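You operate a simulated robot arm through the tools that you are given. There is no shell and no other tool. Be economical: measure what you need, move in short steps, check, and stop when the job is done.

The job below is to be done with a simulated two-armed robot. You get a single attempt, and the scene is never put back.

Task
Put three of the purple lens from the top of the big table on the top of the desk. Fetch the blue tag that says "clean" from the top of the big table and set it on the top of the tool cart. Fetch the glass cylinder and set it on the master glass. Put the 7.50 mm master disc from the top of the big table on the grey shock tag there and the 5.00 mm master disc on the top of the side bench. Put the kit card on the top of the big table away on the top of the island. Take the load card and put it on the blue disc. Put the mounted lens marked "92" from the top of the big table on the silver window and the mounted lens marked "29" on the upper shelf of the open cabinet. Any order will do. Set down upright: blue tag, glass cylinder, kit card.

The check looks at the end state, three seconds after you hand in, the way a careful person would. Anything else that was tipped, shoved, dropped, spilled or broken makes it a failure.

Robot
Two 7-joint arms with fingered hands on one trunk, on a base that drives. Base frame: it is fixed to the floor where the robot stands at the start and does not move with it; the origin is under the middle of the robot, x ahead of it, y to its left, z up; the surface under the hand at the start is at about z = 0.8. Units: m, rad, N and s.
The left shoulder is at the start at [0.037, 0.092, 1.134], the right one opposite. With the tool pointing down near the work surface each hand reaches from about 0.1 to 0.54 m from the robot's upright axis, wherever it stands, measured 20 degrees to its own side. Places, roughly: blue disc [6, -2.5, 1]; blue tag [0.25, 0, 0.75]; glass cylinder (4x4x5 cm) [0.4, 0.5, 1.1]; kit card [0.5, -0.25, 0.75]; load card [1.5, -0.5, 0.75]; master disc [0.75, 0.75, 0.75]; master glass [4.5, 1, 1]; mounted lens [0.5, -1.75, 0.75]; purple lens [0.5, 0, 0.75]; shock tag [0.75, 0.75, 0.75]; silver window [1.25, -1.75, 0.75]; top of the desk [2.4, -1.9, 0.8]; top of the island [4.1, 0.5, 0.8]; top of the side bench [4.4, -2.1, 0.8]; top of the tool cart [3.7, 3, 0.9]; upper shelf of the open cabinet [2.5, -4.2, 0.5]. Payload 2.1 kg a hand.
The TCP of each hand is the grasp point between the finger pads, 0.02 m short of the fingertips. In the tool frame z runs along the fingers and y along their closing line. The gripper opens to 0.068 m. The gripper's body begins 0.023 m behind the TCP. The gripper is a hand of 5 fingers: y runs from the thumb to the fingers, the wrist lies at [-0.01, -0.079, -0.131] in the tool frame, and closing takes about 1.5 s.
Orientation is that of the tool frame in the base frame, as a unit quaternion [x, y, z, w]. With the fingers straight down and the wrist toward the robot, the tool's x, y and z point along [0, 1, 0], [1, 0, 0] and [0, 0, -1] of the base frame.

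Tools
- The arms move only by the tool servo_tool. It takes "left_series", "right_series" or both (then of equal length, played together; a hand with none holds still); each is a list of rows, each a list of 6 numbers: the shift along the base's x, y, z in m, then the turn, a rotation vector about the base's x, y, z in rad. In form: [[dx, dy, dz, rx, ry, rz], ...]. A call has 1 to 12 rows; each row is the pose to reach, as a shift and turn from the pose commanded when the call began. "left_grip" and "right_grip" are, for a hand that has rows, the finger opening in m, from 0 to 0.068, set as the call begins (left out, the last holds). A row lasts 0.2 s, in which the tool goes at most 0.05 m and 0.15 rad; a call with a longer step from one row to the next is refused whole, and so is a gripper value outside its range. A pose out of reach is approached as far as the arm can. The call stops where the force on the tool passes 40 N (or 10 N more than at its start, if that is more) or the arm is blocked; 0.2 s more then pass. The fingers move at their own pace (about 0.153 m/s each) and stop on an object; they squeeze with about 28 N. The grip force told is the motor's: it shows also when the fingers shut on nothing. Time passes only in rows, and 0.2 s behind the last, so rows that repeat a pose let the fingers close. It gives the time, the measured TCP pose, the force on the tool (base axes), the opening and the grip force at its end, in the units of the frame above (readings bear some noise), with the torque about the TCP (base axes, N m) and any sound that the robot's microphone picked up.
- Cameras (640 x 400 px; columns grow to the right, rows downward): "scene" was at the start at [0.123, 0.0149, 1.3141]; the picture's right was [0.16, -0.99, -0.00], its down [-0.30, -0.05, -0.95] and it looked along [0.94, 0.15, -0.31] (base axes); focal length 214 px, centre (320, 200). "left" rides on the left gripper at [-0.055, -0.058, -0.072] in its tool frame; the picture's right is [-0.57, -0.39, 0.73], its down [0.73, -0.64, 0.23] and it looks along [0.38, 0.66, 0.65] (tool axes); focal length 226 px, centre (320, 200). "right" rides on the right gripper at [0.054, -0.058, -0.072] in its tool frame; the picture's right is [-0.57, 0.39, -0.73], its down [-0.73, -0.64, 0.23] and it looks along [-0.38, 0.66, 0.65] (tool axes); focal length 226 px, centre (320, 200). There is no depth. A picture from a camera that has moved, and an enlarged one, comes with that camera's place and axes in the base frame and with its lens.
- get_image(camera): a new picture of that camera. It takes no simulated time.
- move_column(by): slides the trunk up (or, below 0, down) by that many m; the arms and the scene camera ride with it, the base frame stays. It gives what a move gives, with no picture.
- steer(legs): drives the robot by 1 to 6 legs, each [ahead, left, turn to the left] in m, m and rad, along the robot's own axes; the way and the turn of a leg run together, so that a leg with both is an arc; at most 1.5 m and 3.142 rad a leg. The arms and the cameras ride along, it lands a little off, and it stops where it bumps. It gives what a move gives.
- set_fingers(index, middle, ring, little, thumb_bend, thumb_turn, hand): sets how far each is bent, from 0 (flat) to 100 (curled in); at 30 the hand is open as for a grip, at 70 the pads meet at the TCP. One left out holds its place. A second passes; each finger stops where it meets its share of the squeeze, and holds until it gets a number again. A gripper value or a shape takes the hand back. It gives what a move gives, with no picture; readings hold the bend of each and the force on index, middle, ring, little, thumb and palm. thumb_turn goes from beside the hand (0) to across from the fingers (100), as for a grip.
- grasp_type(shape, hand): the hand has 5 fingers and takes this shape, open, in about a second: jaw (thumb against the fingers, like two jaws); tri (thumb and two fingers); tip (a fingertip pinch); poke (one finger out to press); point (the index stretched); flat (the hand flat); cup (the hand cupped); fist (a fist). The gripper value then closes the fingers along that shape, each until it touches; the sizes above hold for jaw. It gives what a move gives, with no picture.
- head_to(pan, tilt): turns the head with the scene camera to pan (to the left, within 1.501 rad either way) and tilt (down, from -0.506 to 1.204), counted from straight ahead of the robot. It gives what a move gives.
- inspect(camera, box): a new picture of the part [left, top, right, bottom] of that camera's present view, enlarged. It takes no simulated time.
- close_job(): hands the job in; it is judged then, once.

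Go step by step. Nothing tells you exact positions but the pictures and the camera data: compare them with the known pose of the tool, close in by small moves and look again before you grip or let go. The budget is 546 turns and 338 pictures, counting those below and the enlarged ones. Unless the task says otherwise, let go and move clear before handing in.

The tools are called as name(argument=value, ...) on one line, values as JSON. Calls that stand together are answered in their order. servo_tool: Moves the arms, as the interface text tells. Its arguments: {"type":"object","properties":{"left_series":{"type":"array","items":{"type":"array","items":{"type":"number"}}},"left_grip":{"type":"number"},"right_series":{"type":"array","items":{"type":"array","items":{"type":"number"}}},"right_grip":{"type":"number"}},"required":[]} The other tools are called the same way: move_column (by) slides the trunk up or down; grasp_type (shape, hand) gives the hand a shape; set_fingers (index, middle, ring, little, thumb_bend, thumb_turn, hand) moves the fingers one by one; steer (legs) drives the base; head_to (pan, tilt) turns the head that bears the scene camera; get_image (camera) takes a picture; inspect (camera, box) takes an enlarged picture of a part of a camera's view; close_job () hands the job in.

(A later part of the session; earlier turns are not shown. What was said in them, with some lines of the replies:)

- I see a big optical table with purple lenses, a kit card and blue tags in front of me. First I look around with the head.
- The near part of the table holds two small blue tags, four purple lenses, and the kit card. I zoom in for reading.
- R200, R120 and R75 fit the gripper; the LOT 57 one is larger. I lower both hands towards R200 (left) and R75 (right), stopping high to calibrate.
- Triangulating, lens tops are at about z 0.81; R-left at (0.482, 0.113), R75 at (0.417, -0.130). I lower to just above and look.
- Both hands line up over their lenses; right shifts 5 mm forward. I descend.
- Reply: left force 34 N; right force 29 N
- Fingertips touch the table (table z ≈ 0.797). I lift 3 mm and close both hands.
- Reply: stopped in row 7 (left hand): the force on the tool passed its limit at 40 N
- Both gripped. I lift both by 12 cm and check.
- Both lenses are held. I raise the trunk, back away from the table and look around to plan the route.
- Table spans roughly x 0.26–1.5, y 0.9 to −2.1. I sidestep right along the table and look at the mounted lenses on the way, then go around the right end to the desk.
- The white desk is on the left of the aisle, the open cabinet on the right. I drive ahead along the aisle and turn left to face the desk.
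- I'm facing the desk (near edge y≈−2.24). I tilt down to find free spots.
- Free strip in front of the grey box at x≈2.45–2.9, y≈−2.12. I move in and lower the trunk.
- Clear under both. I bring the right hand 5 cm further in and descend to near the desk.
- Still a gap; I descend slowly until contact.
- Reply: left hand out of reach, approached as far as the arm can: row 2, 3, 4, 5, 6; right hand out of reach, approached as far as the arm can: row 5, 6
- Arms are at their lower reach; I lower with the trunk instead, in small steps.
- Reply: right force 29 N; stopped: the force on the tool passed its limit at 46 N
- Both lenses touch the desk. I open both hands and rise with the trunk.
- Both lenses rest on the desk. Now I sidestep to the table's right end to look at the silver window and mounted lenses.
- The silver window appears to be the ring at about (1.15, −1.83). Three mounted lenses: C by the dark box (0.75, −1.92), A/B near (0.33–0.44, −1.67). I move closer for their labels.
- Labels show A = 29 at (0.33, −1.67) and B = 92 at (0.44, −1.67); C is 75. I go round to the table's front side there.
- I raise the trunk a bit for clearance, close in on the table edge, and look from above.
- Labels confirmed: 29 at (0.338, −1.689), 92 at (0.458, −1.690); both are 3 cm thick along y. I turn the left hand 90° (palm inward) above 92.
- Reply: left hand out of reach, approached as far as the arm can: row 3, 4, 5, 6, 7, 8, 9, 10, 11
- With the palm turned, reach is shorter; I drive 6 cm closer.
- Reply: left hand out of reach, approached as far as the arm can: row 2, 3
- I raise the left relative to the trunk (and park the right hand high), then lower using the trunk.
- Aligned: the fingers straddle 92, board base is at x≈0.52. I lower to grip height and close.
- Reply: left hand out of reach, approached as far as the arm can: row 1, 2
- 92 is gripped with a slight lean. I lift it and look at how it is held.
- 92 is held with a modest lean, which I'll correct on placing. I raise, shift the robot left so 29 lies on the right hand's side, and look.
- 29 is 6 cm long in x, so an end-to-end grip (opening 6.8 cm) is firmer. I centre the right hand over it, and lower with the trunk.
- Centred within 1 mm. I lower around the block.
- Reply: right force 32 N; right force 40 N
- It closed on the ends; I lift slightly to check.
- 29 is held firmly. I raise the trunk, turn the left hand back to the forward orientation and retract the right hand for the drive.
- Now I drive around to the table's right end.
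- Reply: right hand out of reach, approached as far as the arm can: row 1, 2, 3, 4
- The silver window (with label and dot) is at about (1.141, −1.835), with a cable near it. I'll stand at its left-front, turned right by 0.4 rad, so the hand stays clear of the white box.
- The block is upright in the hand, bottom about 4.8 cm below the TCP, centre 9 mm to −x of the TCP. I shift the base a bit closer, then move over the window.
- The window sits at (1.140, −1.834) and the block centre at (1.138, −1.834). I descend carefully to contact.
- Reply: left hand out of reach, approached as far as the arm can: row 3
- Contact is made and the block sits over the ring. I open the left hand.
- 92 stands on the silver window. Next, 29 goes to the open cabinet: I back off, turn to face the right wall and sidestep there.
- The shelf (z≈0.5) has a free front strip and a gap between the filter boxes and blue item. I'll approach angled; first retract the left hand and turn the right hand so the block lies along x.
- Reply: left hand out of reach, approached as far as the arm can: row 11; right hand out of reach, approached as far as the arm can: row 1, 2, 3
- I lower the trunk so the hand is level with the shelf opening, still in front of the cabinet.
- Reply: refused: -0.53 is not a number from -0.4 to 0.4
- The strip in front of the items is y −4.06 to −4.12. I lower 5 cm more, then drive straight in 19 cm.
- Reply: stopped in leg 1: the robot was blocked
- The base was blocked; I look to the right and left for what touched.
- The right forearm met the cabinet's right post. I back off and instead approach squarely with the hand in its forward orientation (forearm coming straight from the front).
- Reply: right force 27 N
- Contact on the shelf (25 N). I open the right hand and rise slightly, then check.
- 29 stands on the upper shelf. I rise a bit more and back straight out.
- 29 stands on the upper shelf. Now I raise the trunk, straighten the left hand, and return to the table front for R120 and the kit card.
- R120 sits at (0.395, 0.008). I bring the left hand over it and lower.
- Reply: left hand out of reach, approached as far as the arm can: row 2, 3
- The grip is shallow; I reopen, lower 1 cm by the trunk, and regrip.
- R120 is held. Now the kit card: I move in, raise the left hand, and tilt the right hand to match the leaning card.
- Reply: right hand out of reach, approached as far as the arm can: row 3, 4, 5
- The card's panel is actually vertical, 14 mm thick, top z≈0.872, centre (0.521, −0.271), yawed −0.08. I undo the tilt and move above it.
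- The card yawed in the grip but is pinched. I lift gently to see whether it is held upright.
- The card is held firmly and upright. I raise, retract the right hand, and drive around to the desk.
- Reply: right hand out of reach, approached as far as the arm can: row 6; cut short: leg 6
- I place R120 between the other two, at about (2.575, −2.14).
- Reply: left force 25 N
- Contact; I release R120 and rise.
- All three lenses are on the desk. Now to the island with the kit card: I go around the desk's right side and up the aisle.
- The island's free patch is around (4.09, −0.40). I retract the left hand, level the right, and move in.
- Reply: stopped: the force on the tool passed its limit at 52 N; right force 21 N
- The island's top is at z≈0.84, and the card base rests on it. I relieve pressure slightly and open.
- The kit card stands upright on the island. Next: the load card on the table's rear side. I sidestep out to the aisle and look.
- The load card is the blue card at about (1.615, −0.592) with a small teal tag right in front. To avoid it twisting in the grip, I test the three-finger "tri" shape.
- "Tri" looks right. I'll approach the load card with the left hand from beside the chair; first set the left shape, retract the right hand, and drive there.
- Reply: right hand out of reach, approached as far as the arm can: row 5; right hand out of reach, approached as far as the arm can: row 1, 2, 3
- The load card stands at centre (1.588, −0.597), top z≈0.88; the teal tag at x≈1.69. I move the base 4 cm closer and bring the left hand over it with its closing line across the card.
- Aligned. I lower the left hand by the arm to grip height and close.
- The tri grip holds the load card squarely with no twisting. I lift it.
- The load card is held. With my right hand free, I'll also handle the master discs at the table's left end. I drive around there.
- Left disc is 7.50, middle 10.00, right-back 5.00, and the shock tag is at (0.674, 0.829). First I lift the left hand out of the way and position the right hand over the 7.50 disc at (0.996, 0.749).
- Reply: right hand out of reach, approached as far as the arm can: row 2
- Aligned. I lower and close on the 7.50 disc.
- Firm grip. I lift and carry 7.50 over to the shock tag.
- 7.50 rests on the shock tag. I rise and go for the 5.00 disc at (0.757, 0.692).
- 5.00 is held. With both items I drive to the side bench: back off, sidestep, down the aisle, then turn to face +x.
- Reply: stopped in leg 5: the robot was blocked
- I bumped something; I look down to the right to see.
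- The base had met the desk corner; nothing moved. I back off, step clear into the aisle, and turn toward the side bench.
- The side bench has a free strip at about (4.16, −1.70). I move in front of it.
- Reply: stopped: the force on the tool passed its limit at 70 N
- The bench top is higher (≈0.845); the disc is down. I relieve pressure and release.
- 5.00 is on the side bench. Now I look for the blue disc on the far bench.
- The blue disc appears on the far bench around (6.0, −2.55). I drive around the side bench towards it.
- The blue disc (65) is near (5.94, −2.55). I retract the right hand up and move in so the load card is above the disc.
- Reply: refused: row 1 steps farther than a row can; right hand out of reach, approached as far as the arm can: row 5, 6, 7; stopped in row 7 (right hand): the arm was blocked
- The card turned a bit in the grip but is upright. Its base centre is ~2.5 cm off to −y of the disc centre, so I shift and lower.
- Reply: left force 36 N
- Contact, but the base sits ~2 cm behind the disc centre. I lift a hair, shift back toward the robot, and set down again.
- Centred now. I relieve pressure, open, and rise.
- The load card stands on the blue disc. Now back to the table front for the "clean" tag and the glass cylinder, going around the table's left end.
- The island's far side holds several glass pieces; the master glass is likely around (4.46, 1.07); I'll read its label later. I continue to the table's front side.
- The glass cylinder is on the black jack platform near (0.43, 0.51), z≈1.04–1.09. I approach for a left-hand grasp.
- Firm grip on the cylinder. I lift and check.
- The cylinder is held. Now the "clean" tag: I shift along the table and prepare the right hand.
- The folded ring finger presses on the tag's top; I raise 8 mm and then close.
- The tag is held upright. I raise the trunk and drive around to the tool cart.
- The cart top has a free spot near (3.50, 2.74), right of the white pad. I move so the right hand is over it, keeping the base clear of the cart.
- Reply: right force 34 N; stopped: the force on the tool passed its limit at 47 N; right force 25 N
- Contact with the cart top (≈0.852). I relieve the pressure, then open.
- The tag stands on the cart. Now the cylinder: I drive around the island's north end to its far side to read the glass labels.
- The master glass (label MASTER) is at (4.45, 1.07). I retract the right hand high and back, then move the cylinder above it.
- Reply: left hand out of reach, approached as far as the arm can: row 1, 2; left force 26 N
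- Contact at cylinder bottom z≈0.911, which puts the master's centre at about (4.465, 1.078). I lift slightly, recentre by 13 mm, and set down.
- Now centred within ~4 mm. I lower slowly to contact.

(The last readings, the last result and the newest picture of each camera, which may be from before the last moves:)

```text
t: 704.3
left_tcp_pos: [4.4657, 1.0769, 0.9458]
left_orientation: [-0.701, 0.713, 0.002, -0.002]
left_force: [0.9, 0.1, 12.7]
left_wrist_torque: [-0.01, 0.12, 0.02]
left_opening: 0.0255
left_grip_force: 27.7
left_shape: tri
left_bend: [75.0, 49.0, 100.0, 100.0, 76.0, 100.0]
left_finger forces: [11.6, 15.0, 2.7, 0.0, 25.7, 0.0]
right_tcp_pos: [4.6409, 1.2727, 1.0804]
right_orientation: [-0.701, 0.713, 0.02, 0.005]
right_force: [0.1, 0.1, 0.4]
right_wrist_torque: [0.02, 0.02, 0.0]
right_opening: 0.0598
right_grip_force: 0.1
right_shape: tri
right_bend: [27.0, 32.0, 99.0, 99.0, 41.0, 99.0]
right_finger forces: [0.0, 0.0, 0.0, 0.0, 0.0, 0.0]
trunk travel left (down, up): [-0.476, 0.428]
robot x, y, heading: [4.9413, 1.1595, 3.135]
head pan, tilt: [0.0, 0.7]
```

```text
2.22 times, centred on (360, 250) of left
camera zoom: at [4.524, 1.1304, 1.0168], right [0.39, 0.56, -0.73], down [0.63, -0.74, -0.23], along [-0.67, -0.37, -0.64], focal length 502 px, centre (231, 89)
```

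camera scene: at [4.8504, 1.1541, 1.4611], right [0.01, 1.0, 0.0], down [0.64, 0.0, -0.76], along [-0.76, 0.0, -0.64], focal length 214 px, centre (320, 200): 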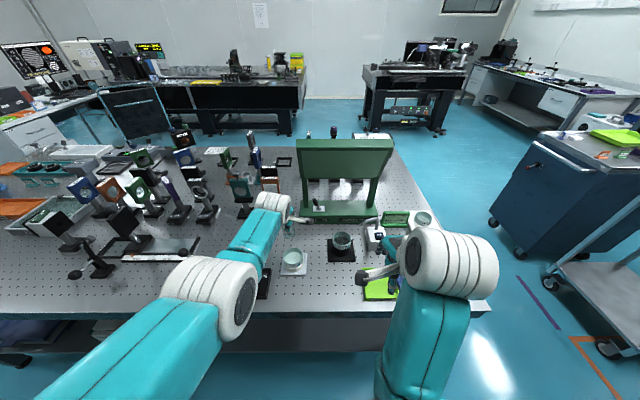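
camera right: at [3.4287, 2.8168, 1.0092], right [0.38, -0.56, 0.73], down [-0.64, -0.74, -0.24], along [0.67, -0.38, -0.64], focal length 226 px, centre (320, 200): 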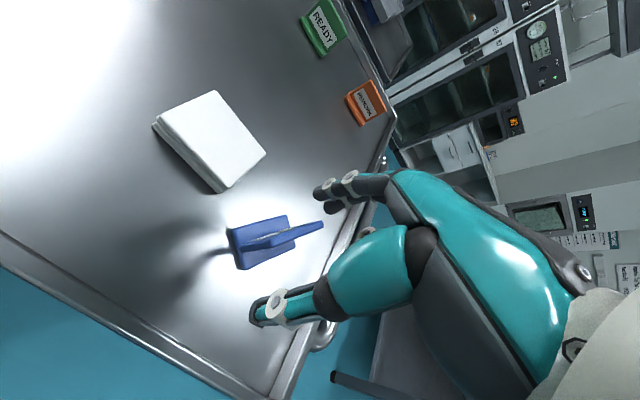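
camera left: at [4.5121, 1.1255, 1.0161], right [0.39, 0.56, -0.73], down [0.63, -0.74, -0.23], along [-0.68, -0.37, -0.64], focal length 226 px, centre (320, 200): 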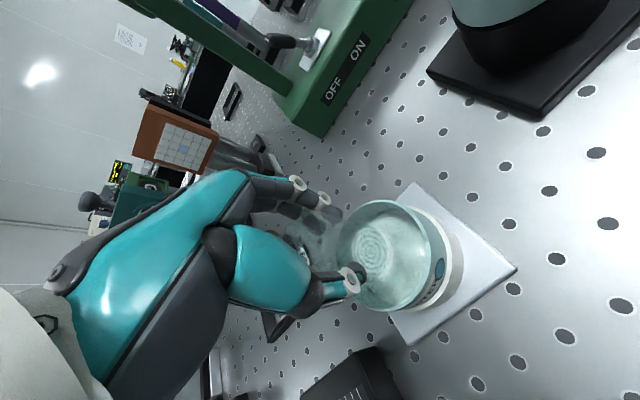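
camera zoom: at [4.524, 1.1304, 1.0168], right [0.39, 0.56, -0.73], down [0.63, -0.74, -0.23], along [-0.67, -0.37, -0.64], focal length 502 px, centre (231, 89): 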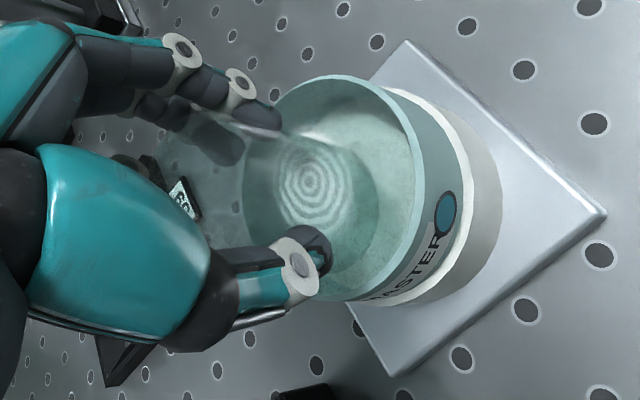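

Contact with interference rings visible: the cylinder sits on the master glass. I relieve the load, release and rise.

servo_tool(left_series=[[0, 0, 0.001, 0, 0, 0], [0, 0, 0.002, 0, 0, 0]])

servo_tool(left_series=[[0, 0, 0, 0, 0, 0], [0, 0, 0, 0, 0, 0], [0, 0, 0, 0, 0, 0], [0, 0, 0, 0, 0, 0], [0, 0, 0, 0, 0, 0]], left_grip=0.066)

get_image(camera="left")

```text
t: 704.9
left_tcp_pos: [4.4641, 1.0765, 0.946]
left_orientation: [-0.701, 0.713, -0.001, 0.0]
left_force: [0.3, 0.0, 7.0]
left_wrist_torque: [-0.04, 0.1, -0.02]
left_opening: 0.0255
left_grip_force: 28.1
left_shape: tri
left_bend: [75.0, 49.0, 99.0, 100.0, 76.0, 100.0]
left_finger forces: [11.3, 15.3, 1.8, 0.1, 25.4, 0.1]
right_tcp_pos: [4.6416, 1.2731, 1.0795]
right_orientation: [-0.7, 0.714, 0.02, 0.006]
right_force: [0.5, 0.2, 0.0]
right_wrist_torque: [-0.01, 0.01, -0.01]
right_opening: 0.0599
right_grip_force: 0.1
right_shape: tri
right_bend: [27.0, 32.0, 99.0, 99.0, 41.0, 99.0]
right_finger forces: [0.1, 0.0, 0.0, 0.1, 0.0, 0.0]
trunk travel left (down, up): [-0.476, 0.428]
robot x, y, heading: [4.9374, 1.1592, 3.134]
head pan, tilt: [0.0, 0.7]
```

```text
t: 706.1
left_tcp_pos: [4.4645, 1.0771, 0.9449]
left_orientation: [-0.701, 0.714, -0.001, -0.001]
left_force: [0.1, -0.5, 1.7]
left_wrist_torque: [-0.04, 0.0, 0.02]
left_opening: 0.0658
left_grip_force: 0.1
left_shape: tri
left_bend: [31.0, 31.0, 99.0, 99.0, 32.0, 98.0]
left_finger forces: [0.0, 0.0, 2.1, 0.1, 0.0, 0.0]
right_tcp_pos: [4.6399, 1.2725, 1.0802]
right_orientation: [-0.701, 0.713, 0.02, 0.006]
right_force: [0.0, -0.5, 0.2]
right_wrist_torque: [-0.03, -0.01, 0.0]
right_opening: 0.0597
right_grip_force: 0.0
right_shape: tri
right_bend: [27.0, 32.0, 99.0, 99.0, 41.0, 99.0]
right_finger forces: [0.0, 0.0, 0.0, 0.1, 0.0, 0.0]
trunk travel left (down, up): [-0.476, 0.428]
robot x, y, heading: [4.9387, 1.1575, 3.136]
head pan, tilt: [0.0, 0.7]
```

```text
71 pictures are left
camera left: at [4.5235, 1.1305, 1.0172], right [0.4, 0.56, -0.73], down [0.63, -0.74, -0.23], along [-0.67, -0.37, -0.65], focal length 226 px, centre (320, 200)
```

left: 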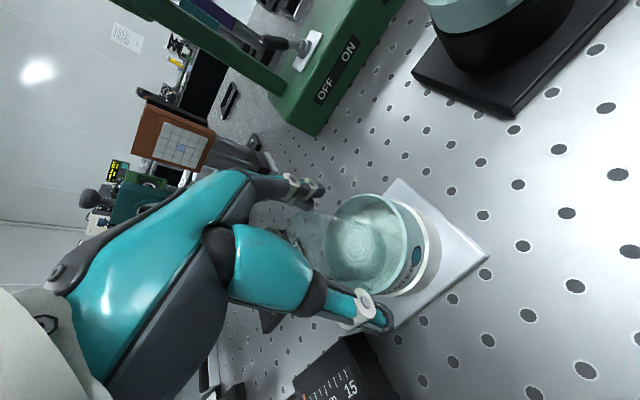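

move_column(by=0.08)

get_image(camera="left")

move_column(by=0.2)

inspect(camera="scene", box=[240, 190, 360, 290])

```text
t: 707.3
left_tcp_pos: [4.4638, 1.0773, 1.026]
left_orientation: [-0.701, 0.713, 0.001, 0.0]
left_force: [-0.3, -0.8, 0.3]
left_wrist_torque: [0.01, 0.0, 0.02]
left_opening: 0.0656
left_grip_force: 0.1
left_shape: tri
left_bend: [31.0, 31.0, 99.0, 99.0, 32.0, 98.0]
left_finger forces: [0.0, 0.0, 0.0, 0.1, 0.1, 0.0]
right_tcp_pos: [4.6413, 1.2697, 1.1581]
right_orientation: [-0.702, 0.712, 0.013, 0.002]
right_force: [0.0, -0.2, -0.2]
right_wrist_torque: [-0.02, 0.04, 0.01]
right_opening: 0.0597
right_grip_force: 0.0
right_shape: tri
right_bend: [27.0, 32.0, 99.0, 99.0, 41.0, 99.0]
right_finger forces: [0.1, 0.0, 0.0, 0.0, 0.1, 0.0]
trunk travel left (down, up): [-0.556, 0.348]
robot x, y, heading: [4.9407, 1.1569, 3.133]
head pan, tilt: [0.0, 0.7]
```

```text
70 pictures are left
camera left: at [4.5235, 1.1302, 1.0972], right [0.4, 0.56, -0.73], down [0.63, -0.74, -0.23], along [-0.67, -0.37, -0.65], focal length 226 px, centre (320, 200)
```

left: 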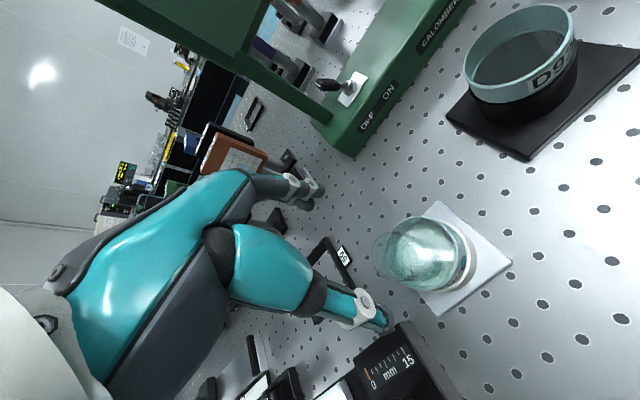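

```text
t: 709.5
left_tcp_pos: [4.4639, 1.076, 1.2252]
left_orientation: [-0.701, 0.713, 0.0, -0.001]
left_force: [0.4, -0.4, 0.8]
left_wrist_torque: [-0.01, 0.0, 0.0]
left_opening: 0.0661
left_grip_force: 0.1
left_shape: tri
left_bend: [31.0, 31.0, 99.0, 99.0, 32.0, 98.0]
left_finger forces: [0.0, 0.0, 0.0, 0.0, 0.0, 0.0]
right_tcp_pos: [4.6402, 1.2709, 1.3591]
right_orientation: [-0.702, 0.712, 0.015, 0.003]
right_force: [1.1, -0.2, -0.9]
right_wrist_torque: [-0.03, 0.01, 0.01]
right_opening: 0.06
right_grip_force: 0.0
right_shape: tri
right_bend: [27.0, 32.0, 99.0, 99.0, 41.0, 99.0]
right_finger forces: [0.0, 0.0, 0.0, 0.0, 0.1, 0.0]
trunk travel left (down, up): [-0.756, 0.148]
robot x, y, heading: [4.9346, 1.1549, 3.138]
head pan, tilt: [0.0, 0.7]
```

```text
4.00 times, centred on (300, 240) of scene
camera zoom: at [4.8411, 1.1582, 1.6611], right [0.01, 1.0, 0.0], down [0.64, 0.0, -0.76], along [-0.76, 0.0, -0.64], focal length 858 px, centre (400, 40)
```

zoom: 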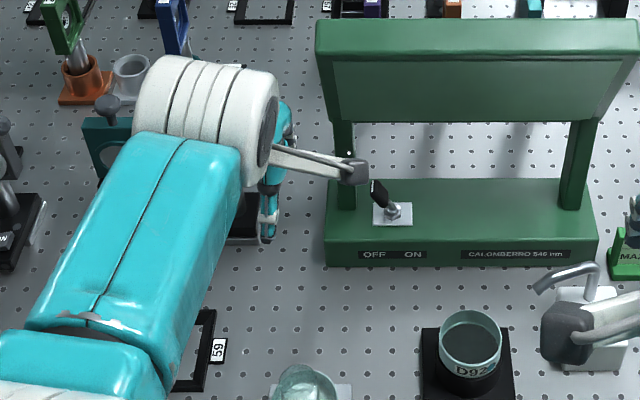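

steer(legs=[[-0.3, 0, 0]])

inspect(camera="scene", box=[220, 150, 420, 290])

```text
t: 711.5
left_tcp_pos: [4.7632, 1.0762, 1.2264]
left_orientation: [-0.701, 0.713, 0.0, -0.002]
left_force: [-0.1, -1.0, -1.0]
left_wrist_torque: [0.02, 0.02, -0.02]
left_opening: 0.0657
left_grip_force: 0.0
left_shape: tri
left_bend: [31.0, 31.0, 99.0, 99.0, 32.0, 98.0]
left_finger forces: [0.0, 0.1, 0.0, 0.0, 0.1, 0.1]
right_tcp_pos: [4.9399, 1.2682, 1.3601]
right_orientation: [-0.701, 0.713, 0.015, 0.002]
right_force: [-0.7, -0.5, 0.6]
right_wrist_torque: [-0.01, -0.01, -0.01]
right_opening: 0.0599
right_grip_force: 0.0
right_shape: tri
right_bend: [27.0, 32.0, 99.0, 99.0, 41.0, 99.0]
right_finger forces: [0.0, 0.0, 0.0, 0.0, 0.0, 0.1]
trunk travel left (down, up): [-0.756, 0.148]
robot x, y, heading: [5.2394, 1.154, 3.133]
head pan, tilt: [0.0, 0.7]
```

```text
2.86 times, centred on (320, 220) of scene
camera zoom: at [5.1411, 1.1565, 1.6613], right [0.01, 1.0, 0.0], down [0.64, 0.0, -0.77], along [-0.77, 0.01, -0.64], focal length 613 px, centre (320, 143)
```

zoom: 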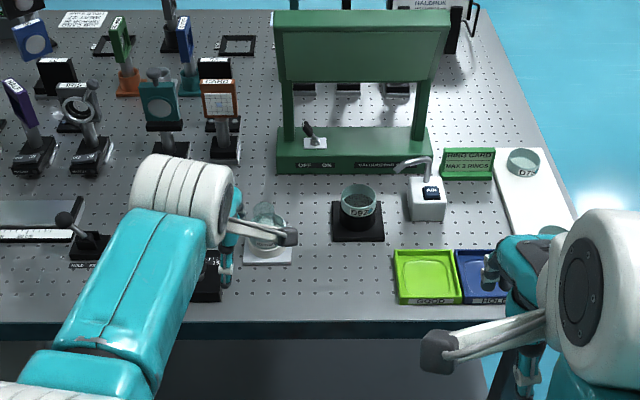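

Everything checks out: the cylinder stands on the master glass, the hands are empty and clear, and all the other items are placed. I hand in.

close_job()

```text
The job is handed in.
```

I placed every item you listed and handed in the job. The blue tag, glass cylinder and kit card were all set down upright.

- **Load card:** it stands on the blue disc but sits about 2 cm off centre, so its base overhangs the edge slightly.
- **Bump:** on one drive the robot was stopped by what was probably the desk corner. The three lenses stayed in place and I saw nothing shifted, but I did not go back for a closer check of the desk.
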